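You operate a simulated robot arm through the tools that you are given. There is no shell and no other tool.

You run a simulated robot arm. Do the job below in one go: nothing can be reset, and whatever is moved stays where it is left.

TASK
Give the navy, pink and teal boots one run on the boot dryer.
Fine: orange nozzle in the pink boot, blue in the teal; it blows warm, not hot; switch off after the run. Set down upright: orange dryer nozzle, blue dryer nozzle.

It is judged by the outcome, as a careful person would: the job done as asked, and still so three seconds after it is handed in. It fails if anything else is knocked over, pushed out of place, dropped, spilled or broken.

THE ROBOT
A 7-joint arm with a two-finger parallel gripper, fixed in place. Base frame: the origin is at the foot of the arm, x ahead of it, y to its left, z up. Lengths are in m, angles in rad, forces in N, time in s.
With the tool pointing down near the work surface it reaches from about 0.3 to 0.68 m from the base axis. Its first joint turns from -1.152 to 1.152 rad. Payload 1.57 kg.
The tool frame sits at the grasp point between the pads (the TCP): z along the fingers, y along the line on which they close. The tips reach 0.03 m beyond it. Largest opening 0.11 m; finger width 0.024, thickness 0.012; the body of the gripper, 0.048 by 0.112 m, starts 0.078 m behind the TCP.
Orientation is that of the tool frame in the base frame, as [roll, pitch, yaw] about the fixed x, y, z axes, in that order (R = Rz(yaw) Ry(pitch) Rx(roll)). With the fingers straight down and closing along the base's y, the tool's x points along the base's -x, its y along +y and its z along -z.

THE INTERFACE
- The arm moves only by the tool drive_tool. Its argument "series" is a list that holds one entry, the list of rows, each a list of 7 numbers: the shift along the tool's x, y, z in mm, then the turn, a rotation vector about the tool's x, y, z in rad, then the opening in per cent of the stroke, from 0 (shut) to 100 (fully open). In form: [[[x, y, z, rx, ry, rz, grip], ...]]. A call has 1 to 20 rows; each row shifts and turns the commanded pose from where the row before left it, along the tool's axes as they then stand. A row lasts 0.2 s, in which the tool goes at most 0.05 m and 0.15 rad; a call with a longer step from one row to the next is refused whole, and so is a gripper value outside its range. A pose out of reach is approached as far as the arm can. The call stops where the force on the tool passes 70 N (or 10 N more than at its start, if that is more) or the arm is blocked; 0.2 s more then pass. Each finger travels about 0.108 m/s and halts on what it meets, pressing with about 38 N; the grip force reading is that of the motor and also rises with nothing between the fingers. The clock runs only during rows and for 0.2 s after the last one: add rows that do not move to give the fingers time. It gives the time, the measured TCP pose, the force on the tool (base axes), the opening and the grip force at its end, in the units of the frame above (readings bear some noise), with the torque about the TCP (base axes, N m) and any sound that the robot's microphone picked up, and new pictures: "views" is both (left out), scene, wrist or none.
- Cameras (640 x 400 px; columns grow to the right, rows downward): "scene" is fixed at [0.1737, -0.4303, 1.3729]; the picture's right is [0.41, -0.91, 0.00], its down [-0.77, -0.35, -0.53] and it looks along [0.48, 0.22, -0.85] (base axes); focal length 214 px, centre (320, 200). "wrist" rides on the gripper at [0.07, 0.016, -0.141] in the tool frame; the picture's right is [-0.23, 0.97, 0.00], its down [-0.86, -0.20, -0.48] and it looks along [-0.47, -0.11, 0.88] (tool axes); focal length 222 px, centre (320, 200). There is no depth. A picture from a camera that has moved, and an enlarged one, comes with that camera's place and axes in the base frame and with its lens.
- close_up(camera, box): a new picture of the part [left, top, right, bottom] of that camera's present view, enlarged. The clock stands still meanwhile.
- sign_off(): hands the job in; it is judged then, once.

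Nothing tells you positions but the pictures and the camera data. Unless the task says otherwise, let go and move clear before handing in.

The tools are called after ">>>" as a command line: name --argument value ..., lists and objects as JSON in quotes. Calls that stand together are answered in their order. drive_tool: Moves the arm, as the interface text tells. Its arguments: {"type":"object","properties":{"series":{"type":"array"},"views":{"type":"string","enum":["both","scene","wrist","none"]}},"required":["series"]} The other tools are called the same way: close_up (camera, box) takes an enlarged picture of a part of a camera's view; sign_off () hands the job in.

At the start:

```text
time_s: 0.0
tcp_pos: [0.3311, -0.1823, 1.1644]
ee_rot: [-3.141, 0.0, -3.141]
wrist_force: [0.1, -0.8, -0.7]
wrist_torque: [-0.03, 0.02, 0.0]
finger_gap: 0.11
gripper_force: 0.0
```

scene: 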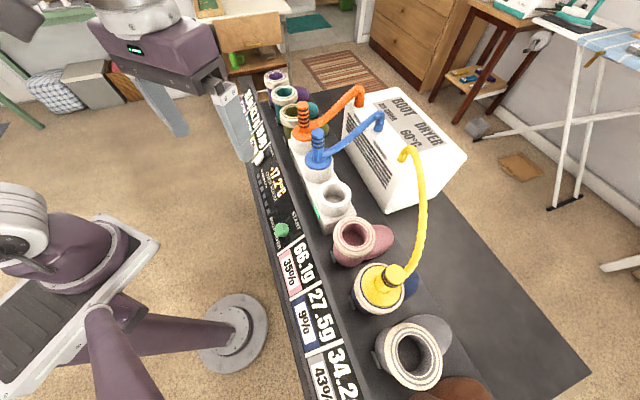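
wrist: 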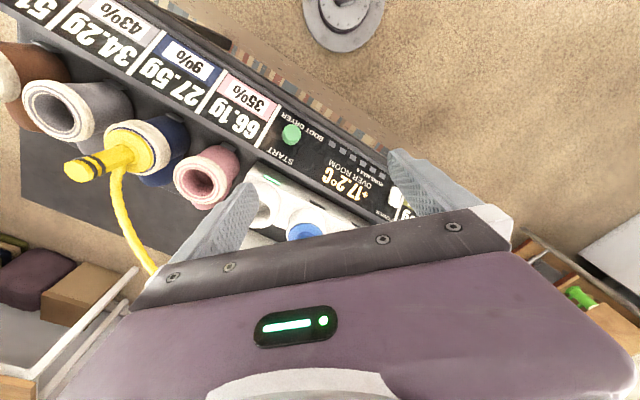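

I see a long table with boots, a boot dryer with orange, blue and yellow hoses, and a control panel with a green button. I'll take enlarged pictures before moving anything.

>>> close_up --camera "scene" --box '[240, 60, 400, 160]'

>>> close_up --camera "scene" --box '[240, 140, 400, 240]'

>>> close_up --camera "scene" --box '[270, 200, 470, 325]'

>>> close_up --camera "scene" --box '[280, 275, 480, 400]'

>>> close_up --camera "wrist" --box '[220, 90, 440, 230]'

>>> close_up --camera "scene" --box '[330, 80, 470, 210]'

```text
4.00 times, centred on (320, 110) of scene
camera zoom: at [0.1737, -0.4303, 1.3729], right [0.41, -0.91, 0.0], down [-0.77, -0.35, -0.53], along [0.48, 0.22, -0.85], focal length 858 px, centre (320, 560)
```

zoom: 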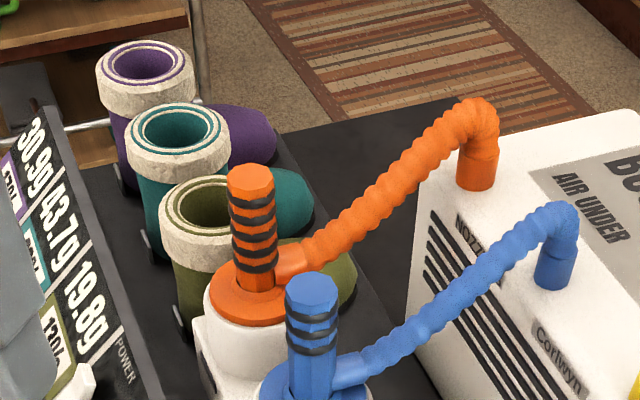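

```text
4.00 times, centred on (320, 190) of scene
camera zoom: at [0.1737, -0.4303, 1.3729], right [0.41, -0.91, 0.0], down [-0.77, -0.35, -0.53], along [0.48, 0.22, -0.85], focal length 858 px, centre (320, 240)
```

zoom: 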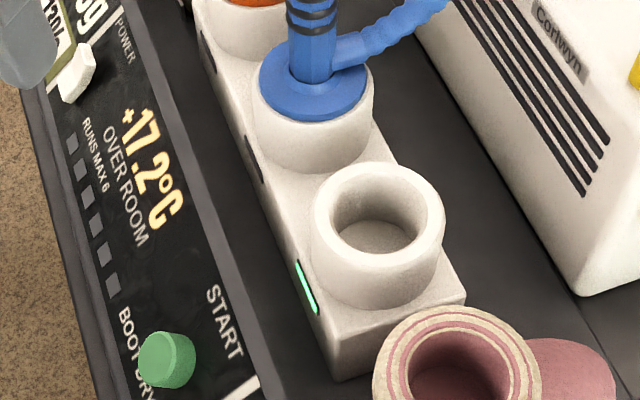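

```text
3.20 times, centred on (370, 262) of scene
camera zoom: at [0.1737, -0.4303, 1.3729], right [0.41, -0.91, 0.0], down [-0.77, -0.35, -0.53], along [0.48, 0.22, -0.85], focal length 686 px, centre (160, 0)
```

zoom: 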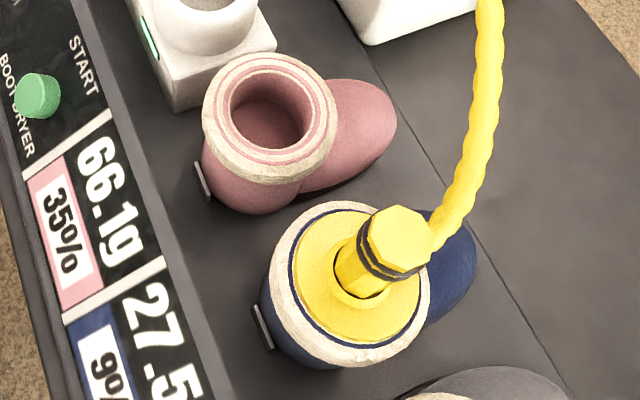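

```text
3.20 times, centred on (380, 338) of scene
camera zoom: at [0.1737, -0.4303, 1.3729], right [0.41, -0.91, 0.0], down [-0.77, -0.35, -0.53], along [0.48, 0.22, -0.85], focal length 686 px, centre (128, -240)
```

zoom: 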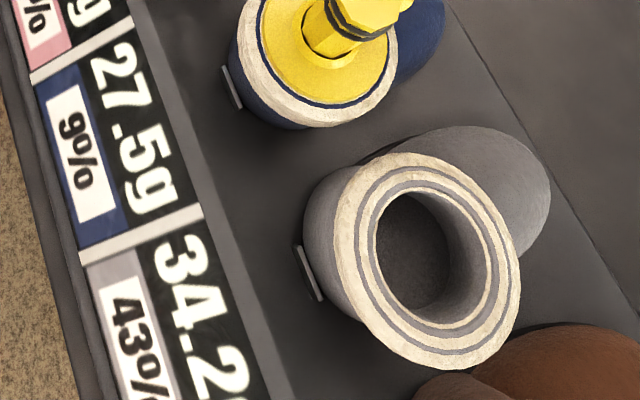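

```text
2.86 times, centred on (330, 160) of wrist
camera zoom: at [0.2606, -0.1661, 1.3071], right [0.23, 0.97, 0.0], down [0.86, -0.2, 0.48], along [0.47, -0.11, -0.88], focal length 635 px, centre (291, 314)
```

zoom: 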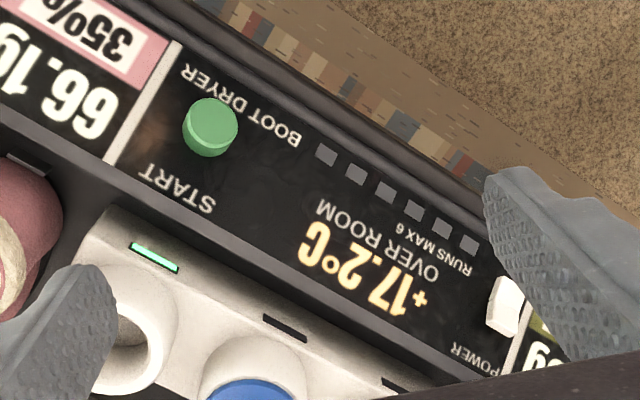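

```text
3.08 times, centred on (400, 145) of scene
camera zoom: at [0.1737, -0.4303, 1.3729], right [0.41, -0.91, 0.0], down [-0.77, -0.35, -0.53], along [0.48, 0.22, -0.85], focal length 660 px, centre (74, 369)
```

zoom: 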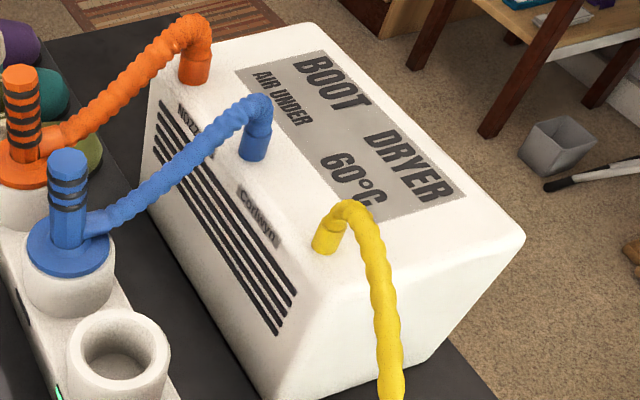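

I put the green START button near (0.34, -0.24, 0.85) and the pink boot's mouth near (0.38, -0.42, 0.91). The blue and orange nozzles are near (0.56, -0.25) and (0.64, -0.16), and the teal boot is far out, near x = 0.8. I'll move while staying high, for a second viewpoint.

>>> drive_tool --series '[[[-40, 0, 0, 0, 0, 0, 100], [-40, 0, 0, 0, 0, 0, 100], [-40, 20, 0, 0, 0, 0, 100], [-40, 20, 0, 0, 0, 0, 100], [0, 0, 0, 0, 0, 0, 100]]]'

>>> close_up --camera "scene" --box '[240, 140, 320, 190]'

```text
time_s: 1.2
tcp_pos: [0.4908, -0.141, 1.165]
ee_rot: [-3.14, 0.0, 3.141]
wrist_force: [0.0, 0.2, -0.1]
wrist_torque: [0.01, 0.01, -0.03]
finger_gap: 0.1099
gripper_force: 0.2
camera wrist: at [0.4211, -0.124, 1.306], right [0.23, 0.97, 0.0], down [0.86, -0.2, 0.48], along [0.47, -0.11, -0.88], focal length 222 px, centre (320, 200)
```

scene: 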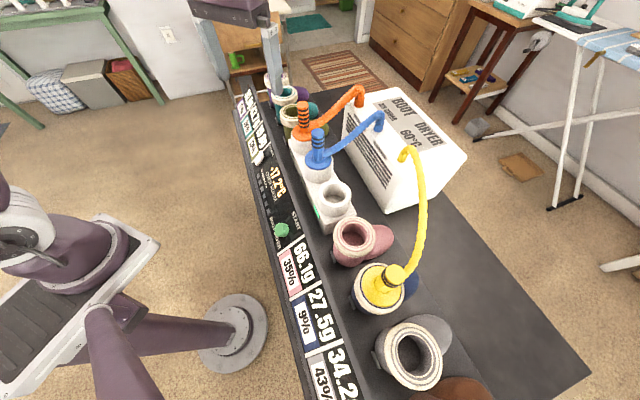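
wrist: 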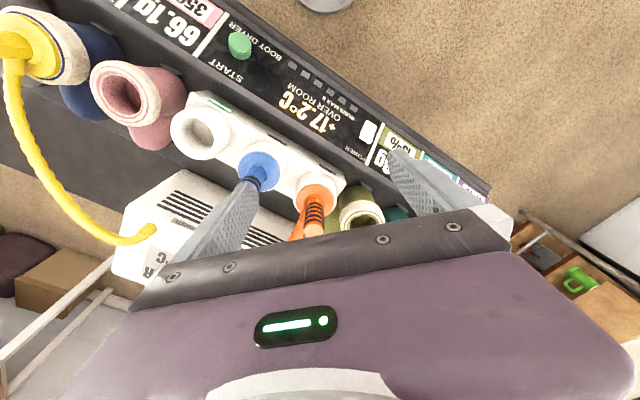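

```text
8.00 times, centred on (280, 165) of scene
camera zoom: at [0.1738, -0.4303, 1.3729], right [0.41, -0.91, 0.0], down [-0.77, -0.35, -0.53], along [0.48, 0.22, -0.85], focal length 1716 px, centre (640, 480)
```

zoom: 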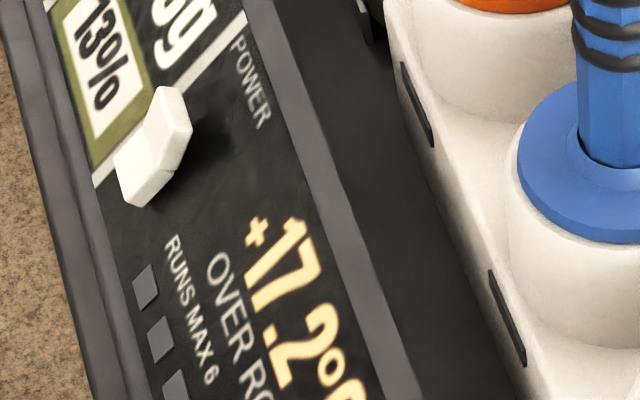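

The nozzles and boots match my estimates, and the power rocker sits beside the temperature display. I'll tilt the tool outward to see the far boots and test how far it reaches.

>>> drive_tool --series '[[[0, 0, 0, 0, -0.15, 0, 100], [0, 0, 0, 0, -0.15, 0, 100], [0, 0, 0, 0, -0.15, 0, 100], [0, 0, 0, 0, -0.15, 0, 100], [0, 0, 0, 0, 0, 0, 100]]]' --views "wrist"

```text
time_s: 2.4
tcp_pos: [0.491, -0.1426, 1.1669]
ee_rot: [3.141, 0.599, 3.142]
wrist_force: [0.1, -0.4, -0.7]
wrist_torque: [0.0, 0.03, -0.01]
finger_gap: 0.11
gripper_force: 0.0
camera wrist: at [0.3529, -0.1265, 1.2436], right [0.19, 0.97, 0.13], down [0.43, -0.2, 0.88], along [0.88, -0.11, -0.46], focal length 222 px, centre (320, 200)
```

wrist: 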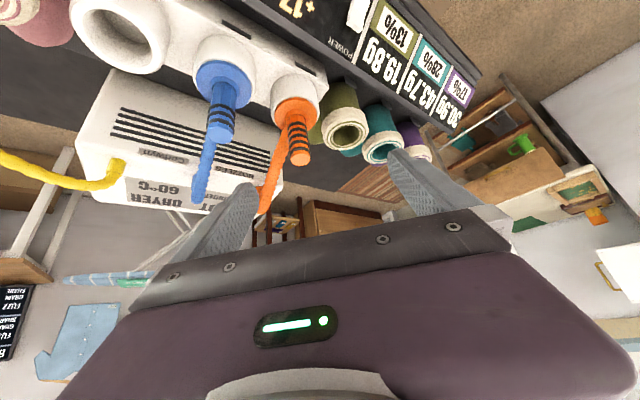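

>>> close_up --camera "wrist" --box '[180, 40, 340, 140]'

>>> close_up --camera "wrist" --box '[300, 60, 460, 160]'

>>> close_up --camera "scene" --box '[260, 60, 340, 110]'

>>> close_up --camera "scene" --box '[270, 90, 350, 140]'

```text
4.00 times, centred on (260, 90) of wrist
camera zoom: at [0.3529, -0.1265, 1.2436], right [0.19, 0.97, 0.13], down [0.43, -0.2, 0.88], along [0.88, -0.11, -0.46], focal length 888 px, centre (560, 640)
```

zoom: 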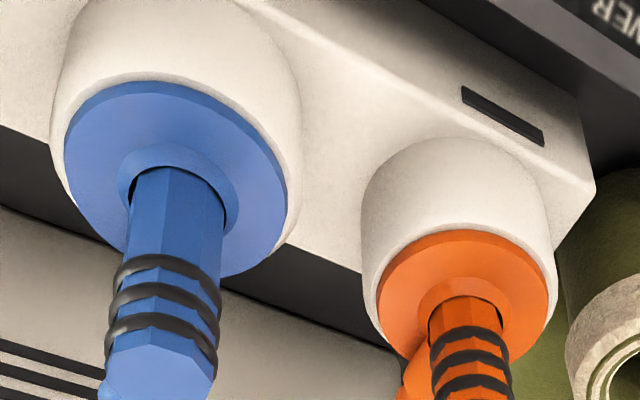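

```text
4.00 times, centred on (380, 110) of wrist
camera zoom: at [0.3529, -0.1265, 1.2436], right [0.19, 0.97, 0.13], down [0.43, -0.2, 0.88], along [0.88, -0.11, -0.46], focal length 888 px, centre (80, 560)
```

zoom: 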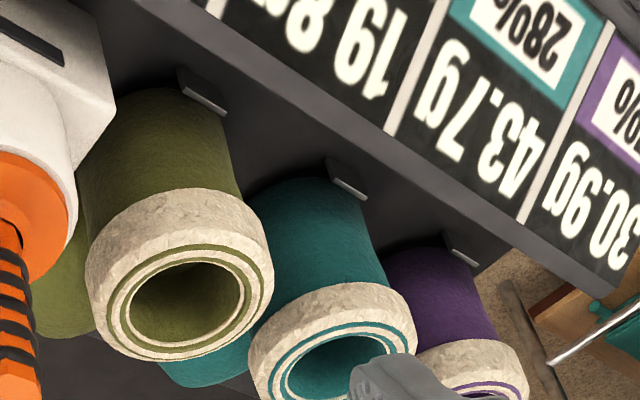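

```text
8.00 times, centred on (300, 85) of scene
camera zoom: at [0.1737, -0.4303, 1.3729], right [0.41, -0.91, 0.0], down [-0.77, -0.35, -0.53], along [0.48, 0.22, -0.85], focal length 1716 px, centre (480, 1120)
```

zoom: 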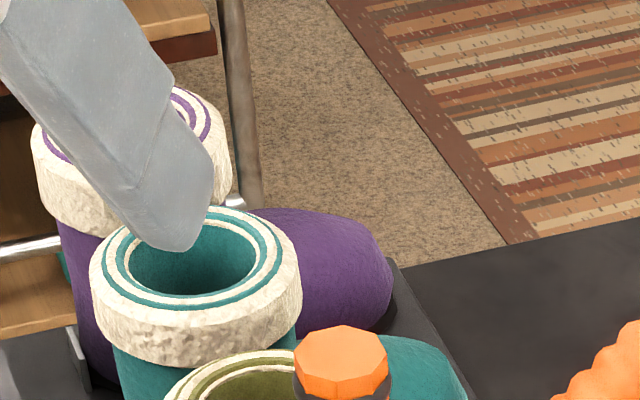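

```text
8.00 times, centred on (310, 115) of scene
camera zoom: at [0.1737, -0.4303, 1.3729], right [0.41, -0.91, 0.0], down [-0.77, -0.35, -0.53], along [0.48, 0.22, -0.85], focal length 1716 px, centre (400, 880)
```

zoom: 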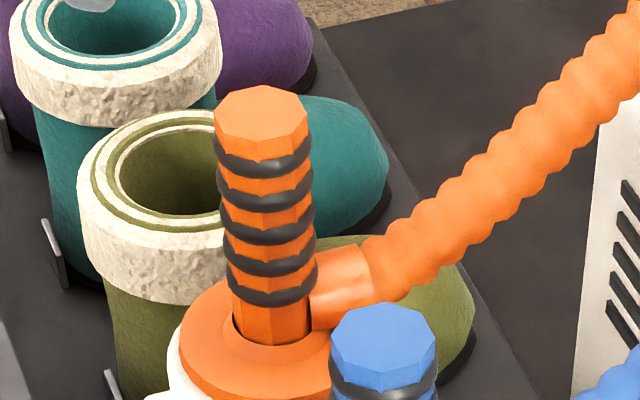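

The teal rim is about (0.772, -0.021, 0.937), and the orange and blue handle tops about (0.612, -0.181, 1.034) and (0.530, -0.262, 1.034). The holder row runs at an azimuth of about 44°, with the hoses leaving at right angles to it. Next I'll level the tool and turn it so the fingers close along the row.

>>> drive_tool --series '[[[0, 0, 0, 0, 0.15, 0, 100], [0, 0, 0, 0, 0.15, 0, 100], [0, 0, 0, 0, 0.15, 0, 100], [0, 0, 0, 0, 0.15, 0, 100], [0, 0, 0, 0, 0, 0.133, 100], [0, 0, 0, 0, 0, 0.133, 100], [0, 0, 0, 0, 0, 0.133, 100], [0, 0, 0, 0, 0, 0.133, 100], [0, 0, 0, 0, 0, 0.133, 100], [0, 0, 0, 0, 0, 0.133, 100], [0, 0, 0, 0, 0, 0, 100]]]'

```text
time_s: 4.8
tcp_pos: [0.4916, -0.1433, 1.1671]
ee_rot: [3.142, 0.0, 2.342]
wrist_force: [0.1, 0.9, -0.4]
wrist_torque: [0.03, -0.02, 0.01]
finger_gap: 0.1099
gripper_force: 0.1
camera wrist: at [0.4541, -0.0806, 1.3074], right [0.86, 0.52, 0.0], down [0.45, -0.75, 0.48], along [0.25, -0.41, -0.88], focal length 222 px, centre (320, 200)
```

scene: 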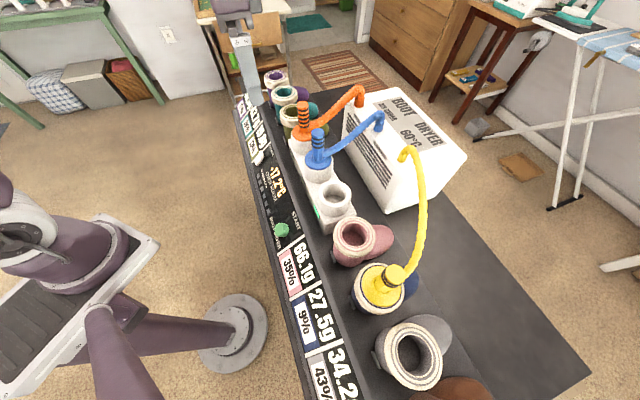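
wrist: 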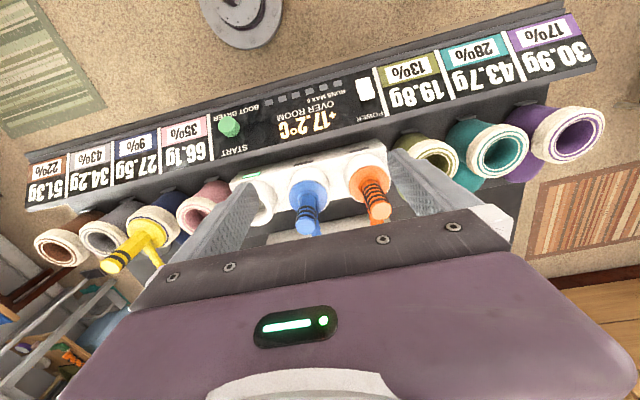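

The whole row is visible and the fingers now close along it. Before touching anything I'll check that a tilted tool can reach above the teal boot.

>>> drive_tool --series '[[[0, 0, 0, 0, -0.134, 0, 100], [0, 0, 0, 0, -0.134, 0, 100], [0, 0, 0, 0, -0.133, 0, 100], [0, 0, 0, 0, -0.133, 0, 100], [0, 0, 0, 0, -0.133, 0, 100], [0, 0, 0, 0, -0.133, 0, 100], [-5.2, 35.7, 13.8, 0, 0, 0, 100], [-5.2, 35.7, 13.8, 0, 0, 0, 100], [-5.2, 35.7, 13.8, 0, 0, 0, 100], [-5.2, 35.7, 13.8, 0, 0, 0, 100], [-5.2, 35.7, 13.8, 0, 0, 0, 100], [-5.2, 35.7, 13.8, 0, 0, 0, 100], [-5.2, 35.7, 13.8, 0, 0, 0, 100], [-5.2, 35.7, 13.8, 0, 0, 0, 100], [0, 0, 0, 0, 0, 0, 100], [0, 0, 0, 0, 0, 0, 100]]]'

```text
time_s: 8.2
tcp_pos: [0.7718, -0.0199, 1.1177]
ee_rot: [-3.142, 0.799, 2.344]
wrist_force: [-0.7, -0.6, 1.2]
wrist_torque: [-0.02, 0.03, -0.01]
finger_gap: 0.1097
gripper_force: 0.1
camera wrist: at [0.679, 0.0997, 1.1667], right [0.81, 0.57, 0.16], down [0.03, -0.32, 0.95], along [0.59, -0.76, -0.28], focal length 222 px, centre (320, 200)
```

scene: 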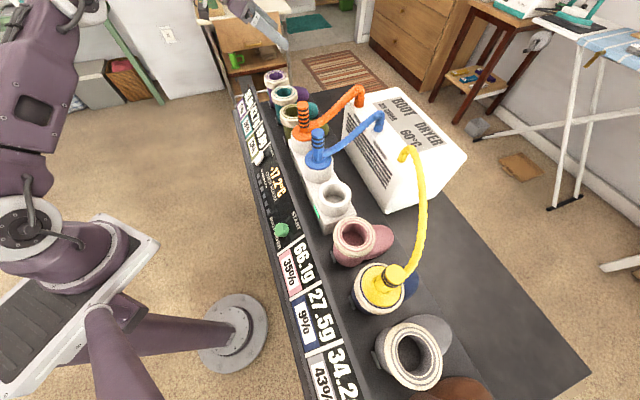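
wrist: 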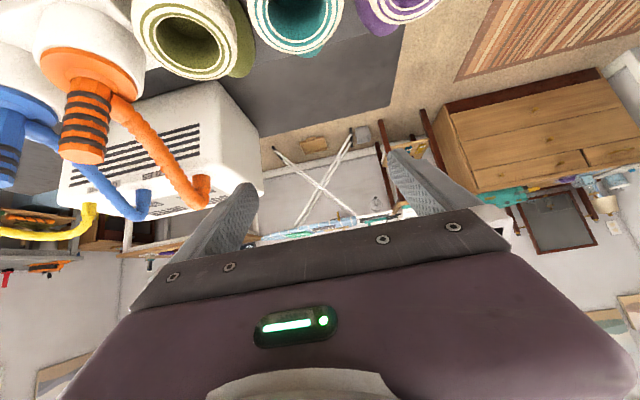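

The arm reached the point above the teal boot exactly, with the tool tilted 0.8 rad. I'll check the low and high limits of this column: down to about z = 1.0, then up to about 1.2.

>>> drive_tool --series '[[[28.2, 0, 27.4, 0, 0, 0, 100], [28.2, 0, 27.4, 0, 0, 0, 100], [28.2, 0, 27.4, 0, 0, 0, 100], [0, 0, 0, 0, 0, 0, 100], [0, 0, 0, 0, 0, 0, 100]]]'

>>> drive_tool --series '[[[-28.2, 0, -27.4, 0, 0, 0, 100], [-28.2, 0, -27.4, 0, 0, 0, 100], [-28.2, 0, -27.4, 0, 0, 0, 100], [-28.2, 0, -27.4, 0, 0, 0, 100], [-28.2, 0, -27.4, 0, 0, 0, 100], [0, 0, 0, 0, 0, 0, 100], [0, 0, 0, 0, 0, 0, 100]]]'

```text
time_s: 9.4
tcp_pos: [0.7717, -0.0205, 1.0006]
ee_rot: [-3.141, 0.799, 2.343]
wrist_force: [0.4, 0.9, -0.4]
wrist_torque: [0.01, 0.01, 0.01]
finger_gap: 0.11
gripper_force: 0.1
camera wrist: at [0.6771, 0.0982, 1.0487], right [0.81, 0.57, 0.16], down [0.03, -0.32, 0.95], along [0.59, -0.76, -0.28], focal length 222 px, centre (320, 200)
```

scene: 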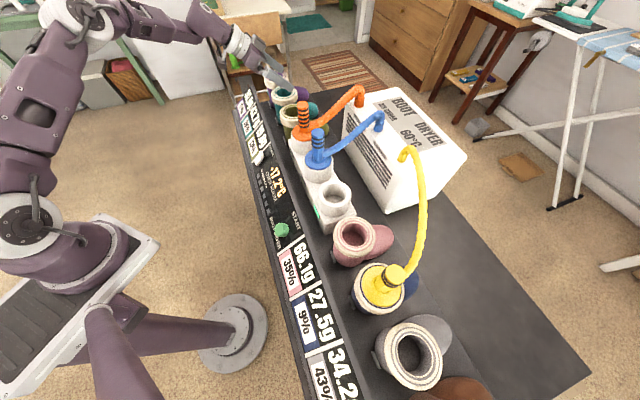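
wrist: 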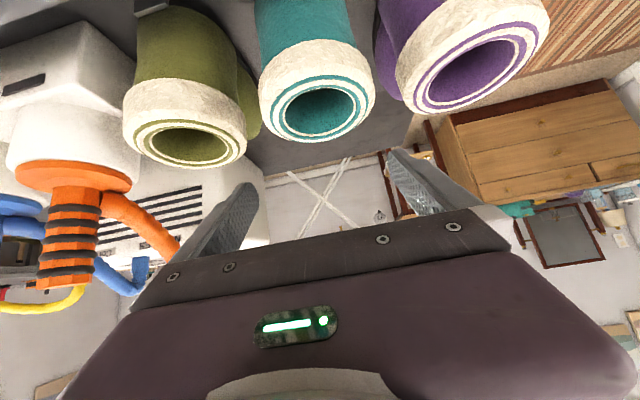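

```text
time_s: 11.0
tcp_pos: [0.7571, -0.0283, 1.1905]
ee_rot: [-3.14, 0.798, 2.344]
wrist_force: [-0.5, 0.2, -0.8]
wrist_torque: [-0.01, -0.03, 0.03]
finger_gap: 0.11
gripper_force: 0.1
out of reach, approached as far as the arm can: row 5
camera wrist: at [0.6632, 0.0902, 1.2392], right [0.81, 0.57, 0.16], down [0.03, -0.32, 0.95], along [0.59, -0.76, -0.28], focal length 222 px, centre (320, 200)
```

scene: 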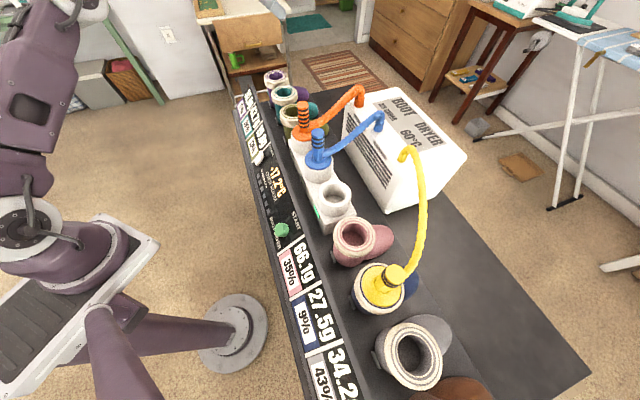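
wrist: 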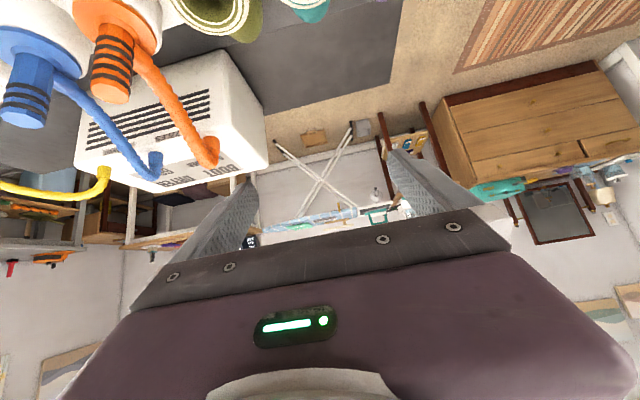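

The column is reachable up to about z = 1.18. I'll come back down to about 1.04 and take close-ups to fix the teal boot's centre more precisely.

>>> drive_tool --series '[[[28.2, 0, 27.4, 0, 0, 0, 100], [28.2, 0, 27.4, 0, 0, 0, 100], [28.2, 0, 27.4, 0, 0, 0, 100], [28.2, 0, 27.4, 0, 0, 0, 100], [0, 0, 0, 0, 0, 0, 100]]]' --views "none"

>>> close_up --camera "wrist" --box '[240, 0, 400, 100]'

>>> close_up --camera "wrist" --box '[0, 80, 240, 230]'

>>> close_up --camera "scene" --box '[260, 60, 340, 110]'

```text
time_s: 12.2
tcp_pos: [0.7533, -0.0278, 1.0346]
ee_rot: [-3.141, 0.801, 2.344]
wrist_force: [0.8, -0.3, 0.1]
wrist_torque: [0.02, 0.0, -0.03]
finger_gap: 0.1101
gripper_force: 0.1
```

```text
4.00 times, centred on (320, 50) of wrist
camera zoom: at [0.6605, 0.0909, 1.0822], right [0.81, 0.57, 0.16], down [0.03, -0.32, 0.95], along [0.59, -0.76, -0.28], focal length 888 px, centre (320, 800)
```

zoom: 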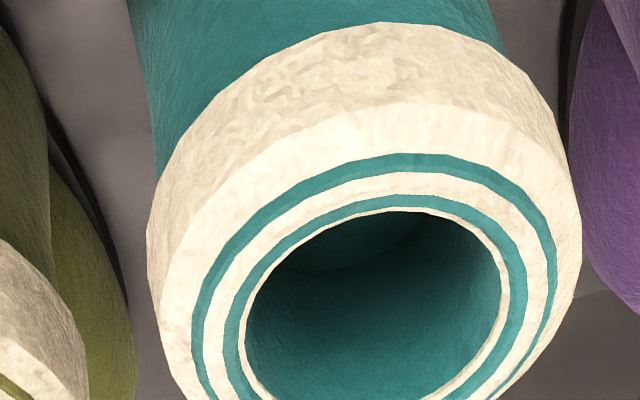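

```text
2.67 times, centred on (120, 155) of wrist
camera zoom: at [0.6605, 0.0909, 1.0822], right [0.81, 0.57, 0.16], down [0.03, -0.32, 0.95], along [0.59, -0.76, -0.28], focal length 592 px, centre (853, 320)
```

zoom: 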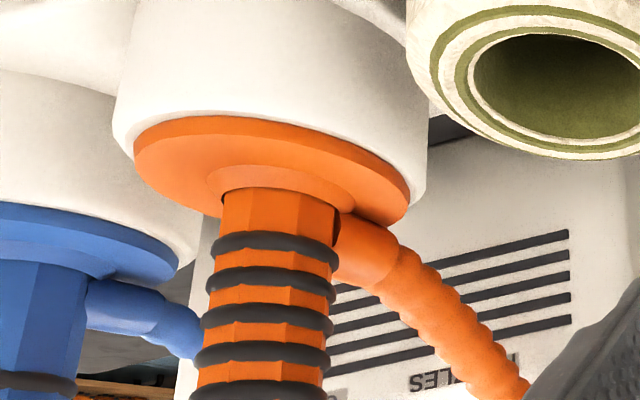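

```text
8.00 times, centred on (300, 85) of scene
camera zoom: at [0.1737, -0.4303, 1.3729], right [0.41, -0.91, 0.0], down [-0.77, -0.35, -0.53], along [0.48, 0.22, -0.85], focal length 1716 px, centre (480, 1120)
```

zoom: 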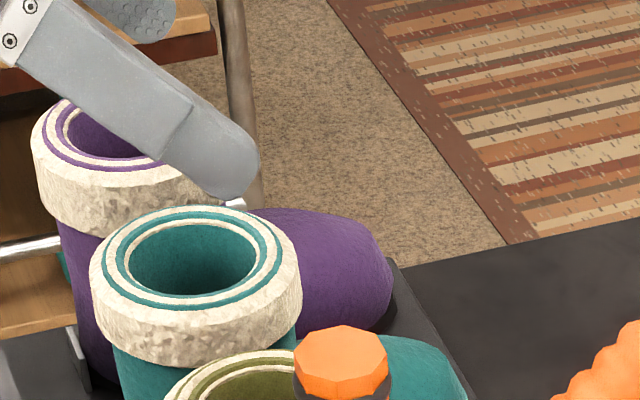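

The teal rim centre works out to about (0.777, -0.015, 0.932), and the orange and blue handles to about (0.615, -0.180) and (0.536, -0.259). I'll move to a pre-grasp pose behind the orange handle and check the alignment.

>>> drive_tool --series '[[[1.7, -34.2, -12.1, 0, 0, 0, 90], [1.7, -34.2, -12.1, 0, 0, 0, 80], [1.7, -34.2, -12.1, 0, 0, 0, 80], [1.7, -34.2, -12.1, 0, 0, 0, 80], [1.7, -34.2, -12.1, 0, 0, 0, 80], [1.7, -34.2, -12.1, 0, 0, 0, 80], [0, 0, 0, 0, 0, 0, 80]]]'

```text
time_s: 13.8
tcp_pos: [0.5679, -0.1261, 1.0777]
ee_rot: [-3.141, 0.801, 2.344]
wrist_force: [-0.2, -1.0, -0.2]
wrist_torque: [0.0, 0.01, 0.01]
finger_gap: 0.0881
gripper_force: 0.1
camera wrist: at [0.475, -0.0064, 1.125], right [0.81, 0.57, 0.16], down [0.03, -0.32, 0.95], along [0.59, -0.76, -0.28], focal length 222 px, centre (320, 200)
```

scene: 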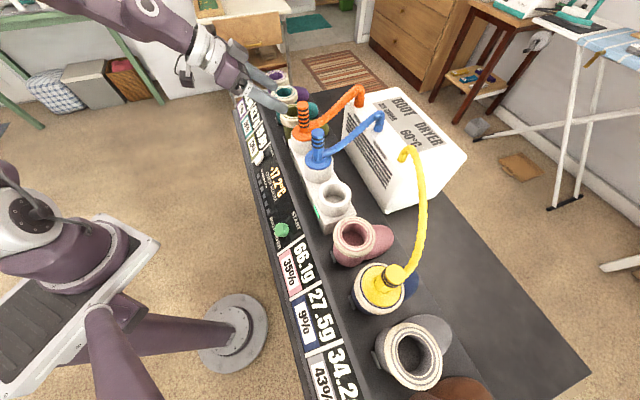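
wrist: 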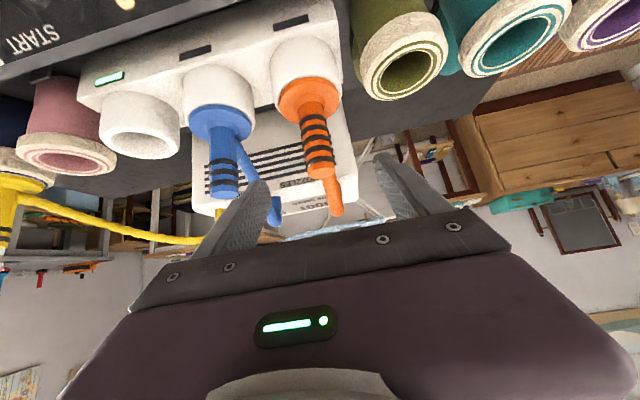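

>>> close_up --camera "wrist" --box '[240, 60, 400, 160]'

>>> close_up --camera "wrist" --box '[240, 130, 400, 230]'

>>> close_up --camera "scene" --box '[260, 80, 340, 130]'

```text
4.00 times, centred on (320, 110) of wrist
camera zoom: at [0.475, -0.0064, 1.125], right [0.81, 0.57, 0.16], down [0.03, -0.32, 0.95], along [0.59, -0.76, -0.28], focal length 888 px, centre (320, 560)
```

zoom: 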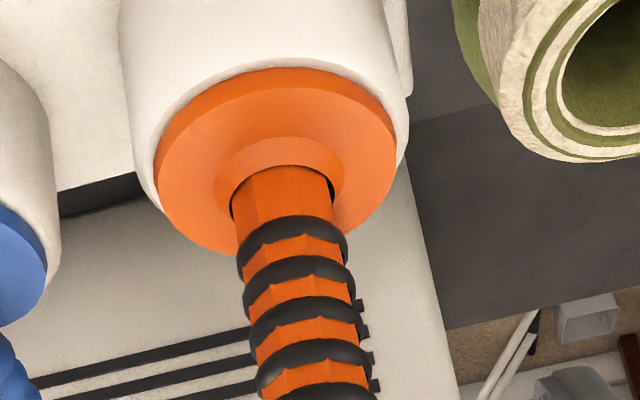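

```text
4.00 times, centred on (320, 180) of wrist
camera zoom: at [0.475, -0.0064, 1.125], right [0.81, 0.57, 0.16], down [0.03, -0.32, 0.95], along [0.59, -0.76, -0.28], focal length 888 px, centre (320, 280)
```

zoom: 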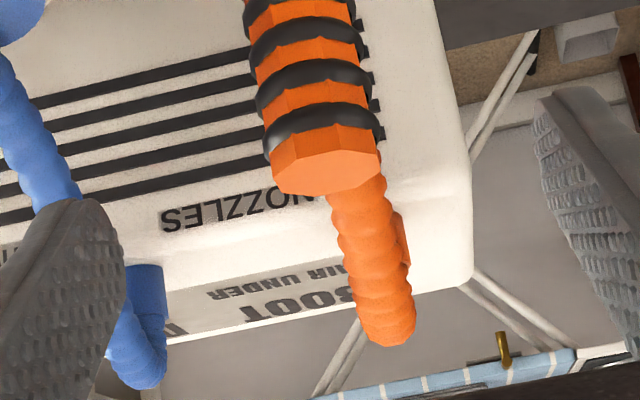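

```text
8.00 times, centred on (300, 105) of scene
camera zoom: at [0.1737, -0.4303, 1.3729], right [0.41, -0.91, 0.0], down [-0.77, -0.35, -0.53], along [0.48, 0.22, -0.85], focal length 1716 px, centre (480, 960)
```

zoom: 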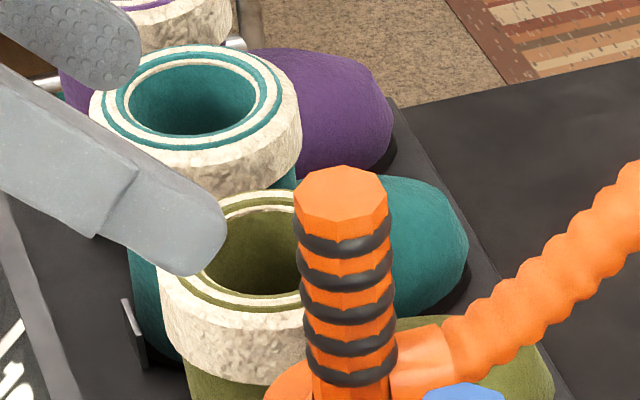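

The orange handle is centred between the fingers to within about 2 mm. I'll advance along the tool axis and close on it.

>>> drive_tool --series '[[[0, -0.5, 32, 0, 0, 0, 80], [0, -0.5, 32, 0, 0, 0, 80], [0, -0.5, 32, 0, 0, 0, 80], [0, 0, 0, 0, 0, 0, 80], [0, 0, 0, 0, 0, 0, 60], [0, 0, 0, 0, 0, 0, 40], [0, 0, 0, 0, 0, 0, 20], [0, 0, 0, 0, 0, 0, 0], [0, 0, 0, 0, 0, 0, 0], [0, 0, 0, 0, 0, 0, 0]]]'

```text
time_s: 16.0
tcp_pos: [0.6162, -0.1781, 1.0101]
ee_rot: [3.141, 0.799, 2.345]
wrist_force: [0.1, -0.8, -0.3]
wrist_torque: [0.04, -0.02, 0.02]
finger_gap: 0.028
gripper_force: 38.2
camera wrist: at [0.5241, -0.0577, 1.0582], right [0.81, 0.57, 0.16], down [0.03, -0.32, 0.95], along [0.59, -0.76, -0.28], focal length 222 px, centre (320, 200)
```

scene: 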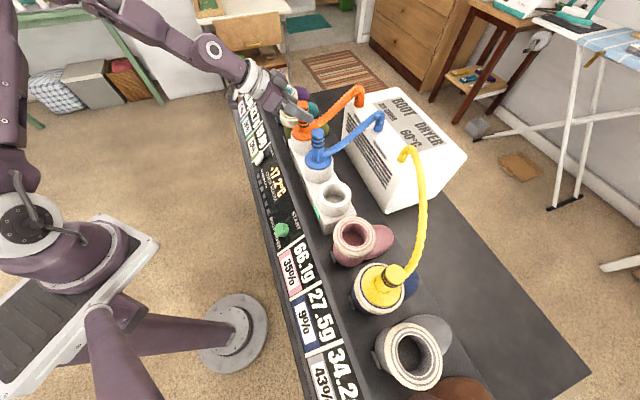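
wrist: 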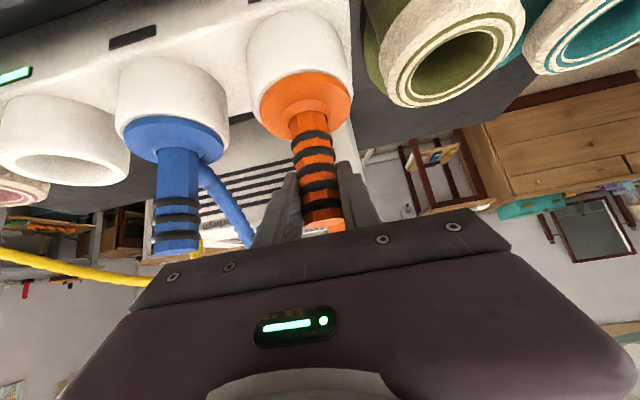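

The fingers hold the orange handle, with a gap of 28 mm. I'll lift it slowly straight up and watch the force.

>>> drive_tool --series '[[[-7.2, 0, -7, 0, 0, 0, 0], [-14.4, 0, -13.9, 0, 0, 0, 0], [-14.4, 0, -13.9, 0, 0, 0, 0], [0, 0, 0, 0, 0, 0, 0]]]'

```text
time_s: 17.0
tcp_pos: [0.6154, -0.1755, 1.0601]
ee_rot: [-3.142, 0.799, 2.344]
wrist_force: [-0.2, -0.2, 0.0]
wrist_torque: [0.01, 0.02, -0.02]
finger_gap: 0.0001
gripper_force: 21.7
camera wrist: at [0.5228, -0.0558, 1.108], right [0.81, 0.57, 0.16], down [0.03, -0.32, 0.95], along [0.59, -0.76, -0.28], focal length 222 px, centre (320, 200)
```

scene: 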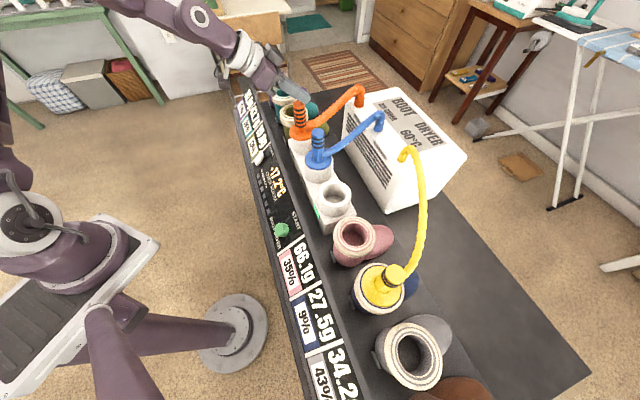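
wrist: 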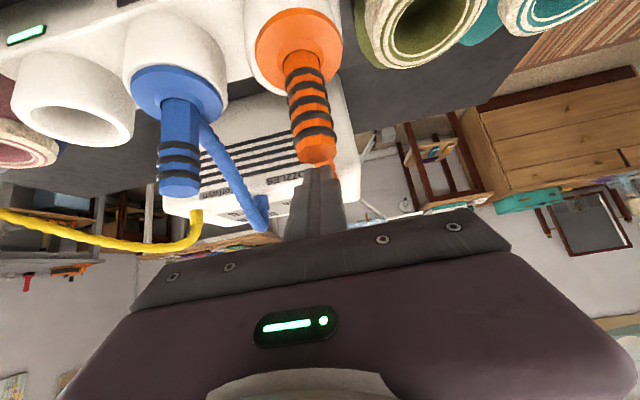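

The grip slipped off and the nozzle is still standing in its holder, undisturbed. I'll re-grip a little lower and lift in tiny steps so I can read the resistance.

>>> drive_tool --series '[[[0, 0, 0, 0, 0, 0, 40], [0, 0, 0, 0, 0, 0, 70], [0, 0, 0, 0, 0, 0, 70], [13.6, 0, 13.2, 0, 0, 0, 70], [13.6, 0, 13.2, 0, 0, 0, 70], [13.6, 0, 13.2, 0, 0, 0, 70], [0, 0, 0, 0, 0, 0, 50], [0, 0, 0, 0, 0, 0, 20], [0, 0, 0, 0, 0, 0, 0], [0, 0, 0, 0, 0, 0, 0], [0, 0, 0, 0, 0, 0, 0], [0, 0, 0, 0, 0, 0, 0]]]'

>>> close_up --camera "wrist" --box '[240, 130, 400, 230]'

>>> close_up --camera "scene" --box '[260, 80, 340, 130]'

```text
time_s: 19.6
tcp_pos: [0.6161, -0.1744, 1.0011]
ee_rot: [-3.14, 0.801, 2.343]
wrist_force: [-0.8, -0.4, 1.2]
wrist_torque: [-0.05, -0.02, -0.02]
finger_gap: 0.028
gripper_force: 37.5
camera wrist: at [0.5229, -0.0545, 1.0497], right [0.81, 0.57, 0.16], down [0.03, -0.32, 0.95], along [0.59, -0.76, -0.28], focal length 222 px, centre (320, 200)
```

scene: 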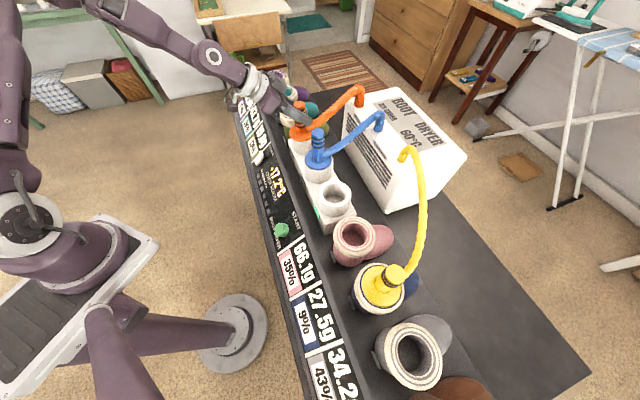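
wrist: 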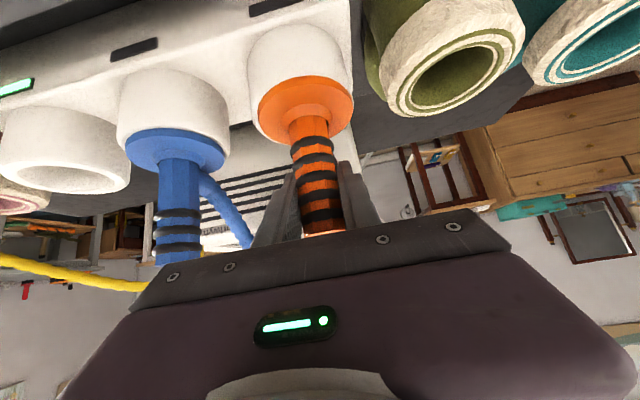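

```text
4.00 times, centred on (320, 180) of wrist
camera zoom: at [0.5229, -0.0545, 1.0497], right [0.81, 0.57, 0.16], down [0.03, -0.32, 0.95], along [0.59, -0.76, -0.28], focal length 888 px, centre (320, 280)
```

zoom: 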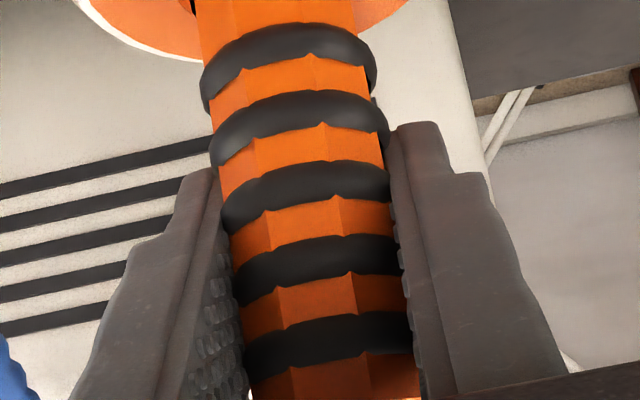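

```text
8.00 times, centred on (300, 105) of scene
camera zoom: at [0.1737, -0.4303, 1.3729], right [0.41, -0.91, 0.0], down [-0.77, -0.35, -0.53], along [0.48, 0.22, -0.85], focal length 1716 px, centre (480, 960)
```

zoom: 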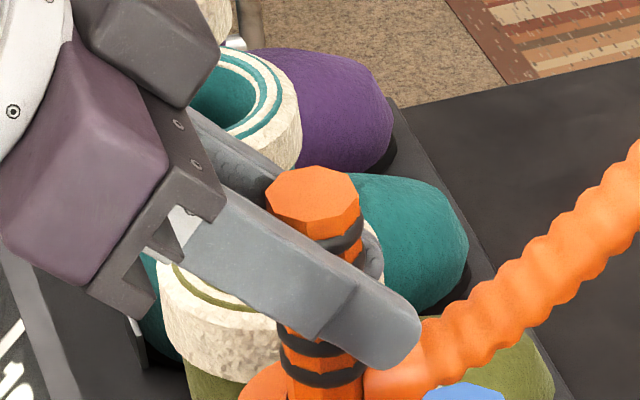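

>>> drive_tool --series '[[[-3.6, 0, -3.5, 0, 0, 0, 0], [-3.6, 0, -3.5, 0, 0, 0, 0]]]'

>>> close_up --camera "scene" --box '[260, 90, 340, 140]'

>>> close_up --camera "wrist" --box '[240, 40, 400, 140]'

```text
time_s: 20.2
tcp_pos: [0.6175, -0.1749, 1.0117]
ee_rot: [3.141, 0.8, 2.344]
wrist_force: [-0.9, -0.3, -1.6]
wrist_torque: [-0.02, -0.01, 0.0]
finger_gap: 0.0275
gripper_force: 38.3
camera wrist: at [0.5229, -0.0543, 1.0607], right [0.81, 0.57, 0.16], down [0.03, -0.32, 0.95], along [0.59, -0.76, -0.28], focal length 222 px, centre (320, 200)
```

scene: 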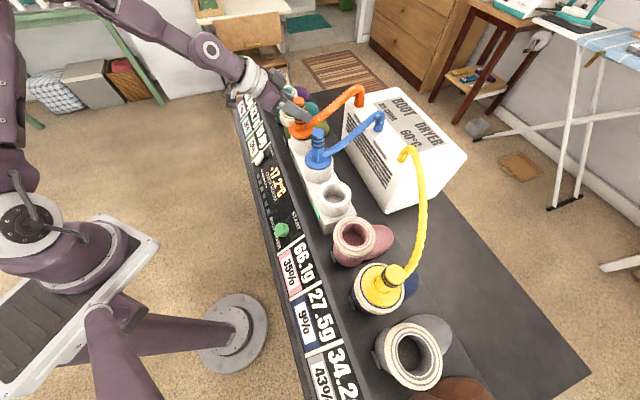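
wrist: 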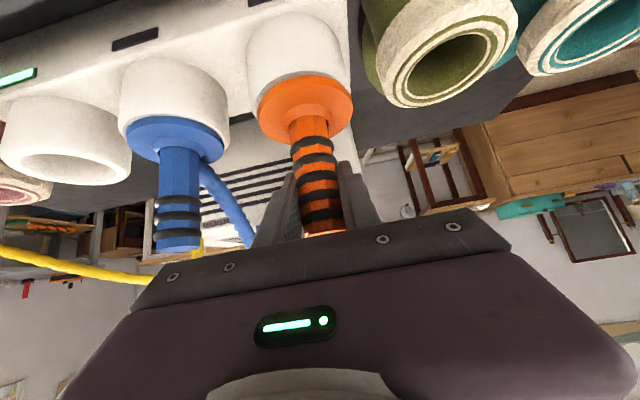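

```text
8.00 times, centred on (300, 115) of scene
camera zoom: at [0.1737, -0.4303, 1.3729], right [0.41, -0.91, 0.0], down [-0.77, -0.35, -0.53], along [0.48, 0.22, -0.85], focal length 1716 px, centre (480, 880)
```

zoom: 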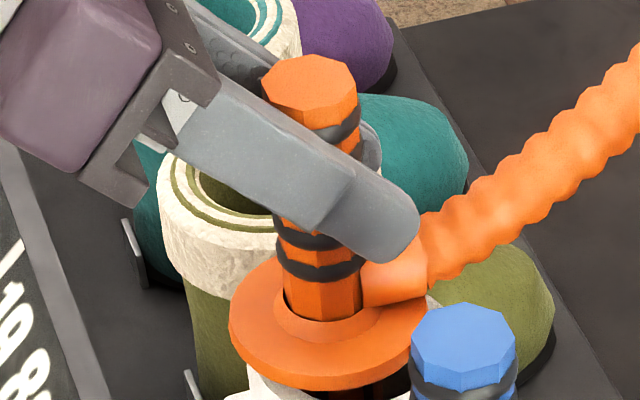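

```text
4.00 times, centred on (320, 90) of wrist
camera zoom: at [0.5229, -0.0543, 1.0607], right [0.81, 0.57, 0.16], down [0.03, -0.32, 0.95], along [0.59, -0.76, -0.28], focal length 888 px, centre (320, 640)
```

zoom: 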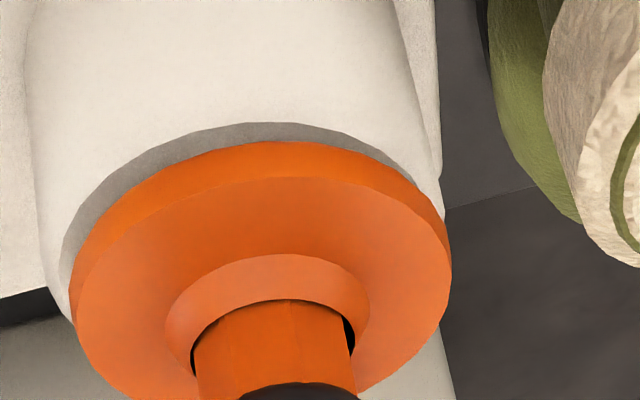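

The nozzle is rising with the gripper now, with its flange clear of the holder and almost no resistance. I'll keep lifting gently.

>>> drive_tool --series '[[[-5, 0, -4.9, 0, 0, 0, 0], [-7.2, 0, -7, 0, 0, 0, 0], [-7.2, 0, -7, 0, 0, 0, 0], [-7.2, 0, -7, 0, 0, 0, 0]]]'

>>> close_up --camera "scene" --box '[260, 90, 340, 140]'

```text
time_s: 21.2
tcp_pos: [0.6171, -0.1754, 1.0505]
ee_rot: [3.14, 0.802, 2.344]
wrist_force: [0.3, 0.2, -0.2]
wrist_torque: [0.01, -0.02, -0.04]
finger_gap: 0.0276
gripper_force: 38.0
camera wrist: at [0.5236, -0.0559, 1.0981], right [0.81, 0.57, 0.16], down [0.03, -0.32, 0.95], along [0.59, -0.76, -0.28], focal length 222 px, centre (320, 200)
```

scene: 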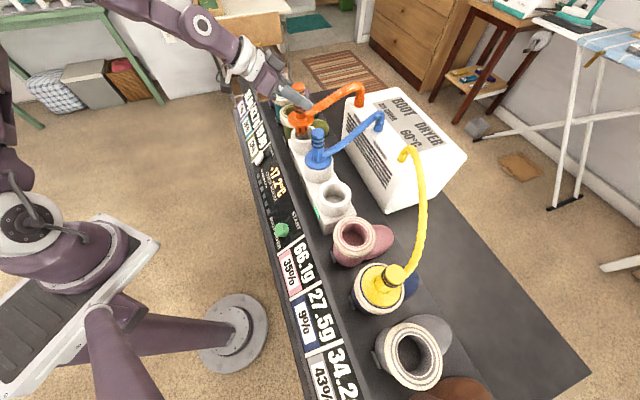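
wrist: 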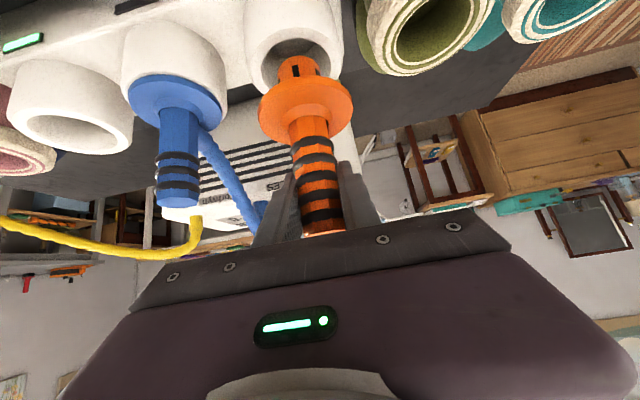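

```text
8.00 times, centred on (300, 115) of scene
camera zoom: at [0.1737, -0.4303, 1.3729], right [0.41, -0.91, 0.0], down [-0.77, -0.35, -0.53], along [0.48, 0.22, -0.85], focal length 1716 px, centre (480, 880)
```

zoom: 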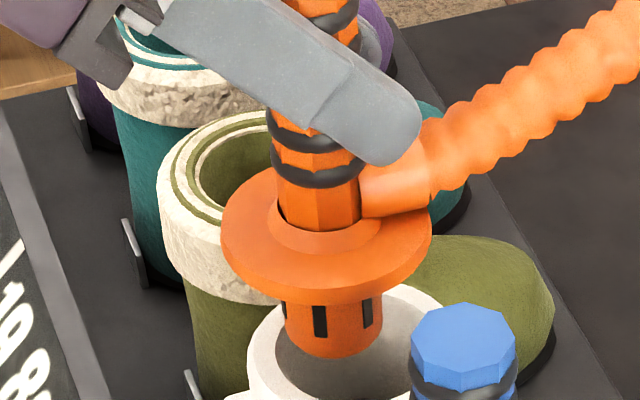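

The nozzle's tube is short, with slots near its end, and it's almost out of the holder. I'll lift it clear of the neighbouring handles.

>>> drive_tool --series '[[[-7.2, 0, -7, 0, 0, 0, 0], [-9, 0, -8.7, 0, 0, 0, 0], [-9, 0, -8.7, 0, 0, 0, 0], [-9, 0, -8.7, 0, 0, 0, 0], [-9, 0, -8.7, 0, 0, 0, 0], [-9, 0, -8.7, 0, 0, 0, 0], [-9, 0, -8.7, 0, 0, 0, 0], [0, 0, 0, 0, 0, 0, 0]]]'

>>> close_up --camera "scene" --box '[260, 70, 380, 145]'

```text
time_s: 23.0
tcp_pos: [0.6148, -0.1768, 1.1358]
ee_rot: [3.141, 0.799, 2.346]
wrist_force: [-0.6, 0.0, -1.3]
wrist_torque: [-0.01, 0.02, -0.01]
finger_gap: 0.0276
gripper_force: 37.8
camera wrist: at [0.5224, -0.0564, 1.1841], right [0.81, 0.57, 0.16], down [0.03, -0.32, 0.95], along [0.59, -0.76, -0.28], focal length 222 px, centre (320, 200)
```

scene: 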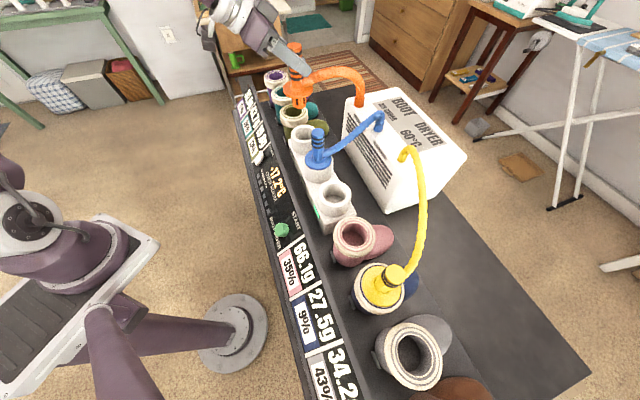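
wrist: 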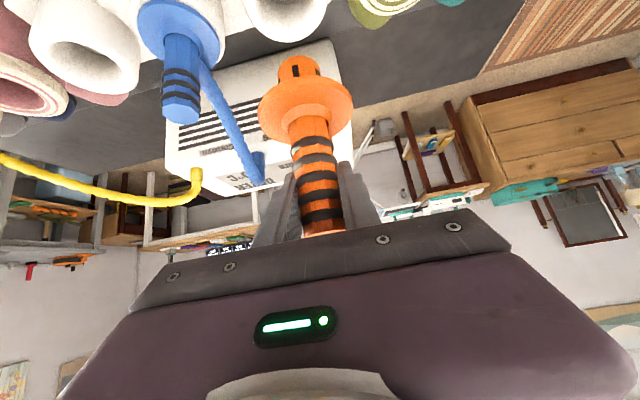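

```text
5.33 times, centred on (320, 108) of scene
camera zoom: at [0.1737, -0.4303, 1.3729], right [0.41, -0.91, 0.0], down [-0.77, -0.35, -0.53], along [0.48, 0.22, -0.85], focal length 1144 px, centre (320, 693)
```

zoom: 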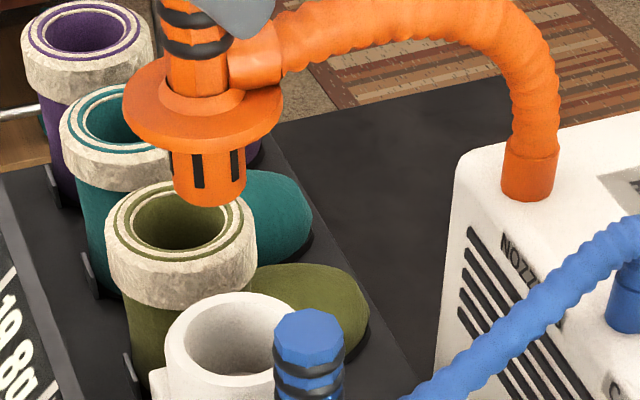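

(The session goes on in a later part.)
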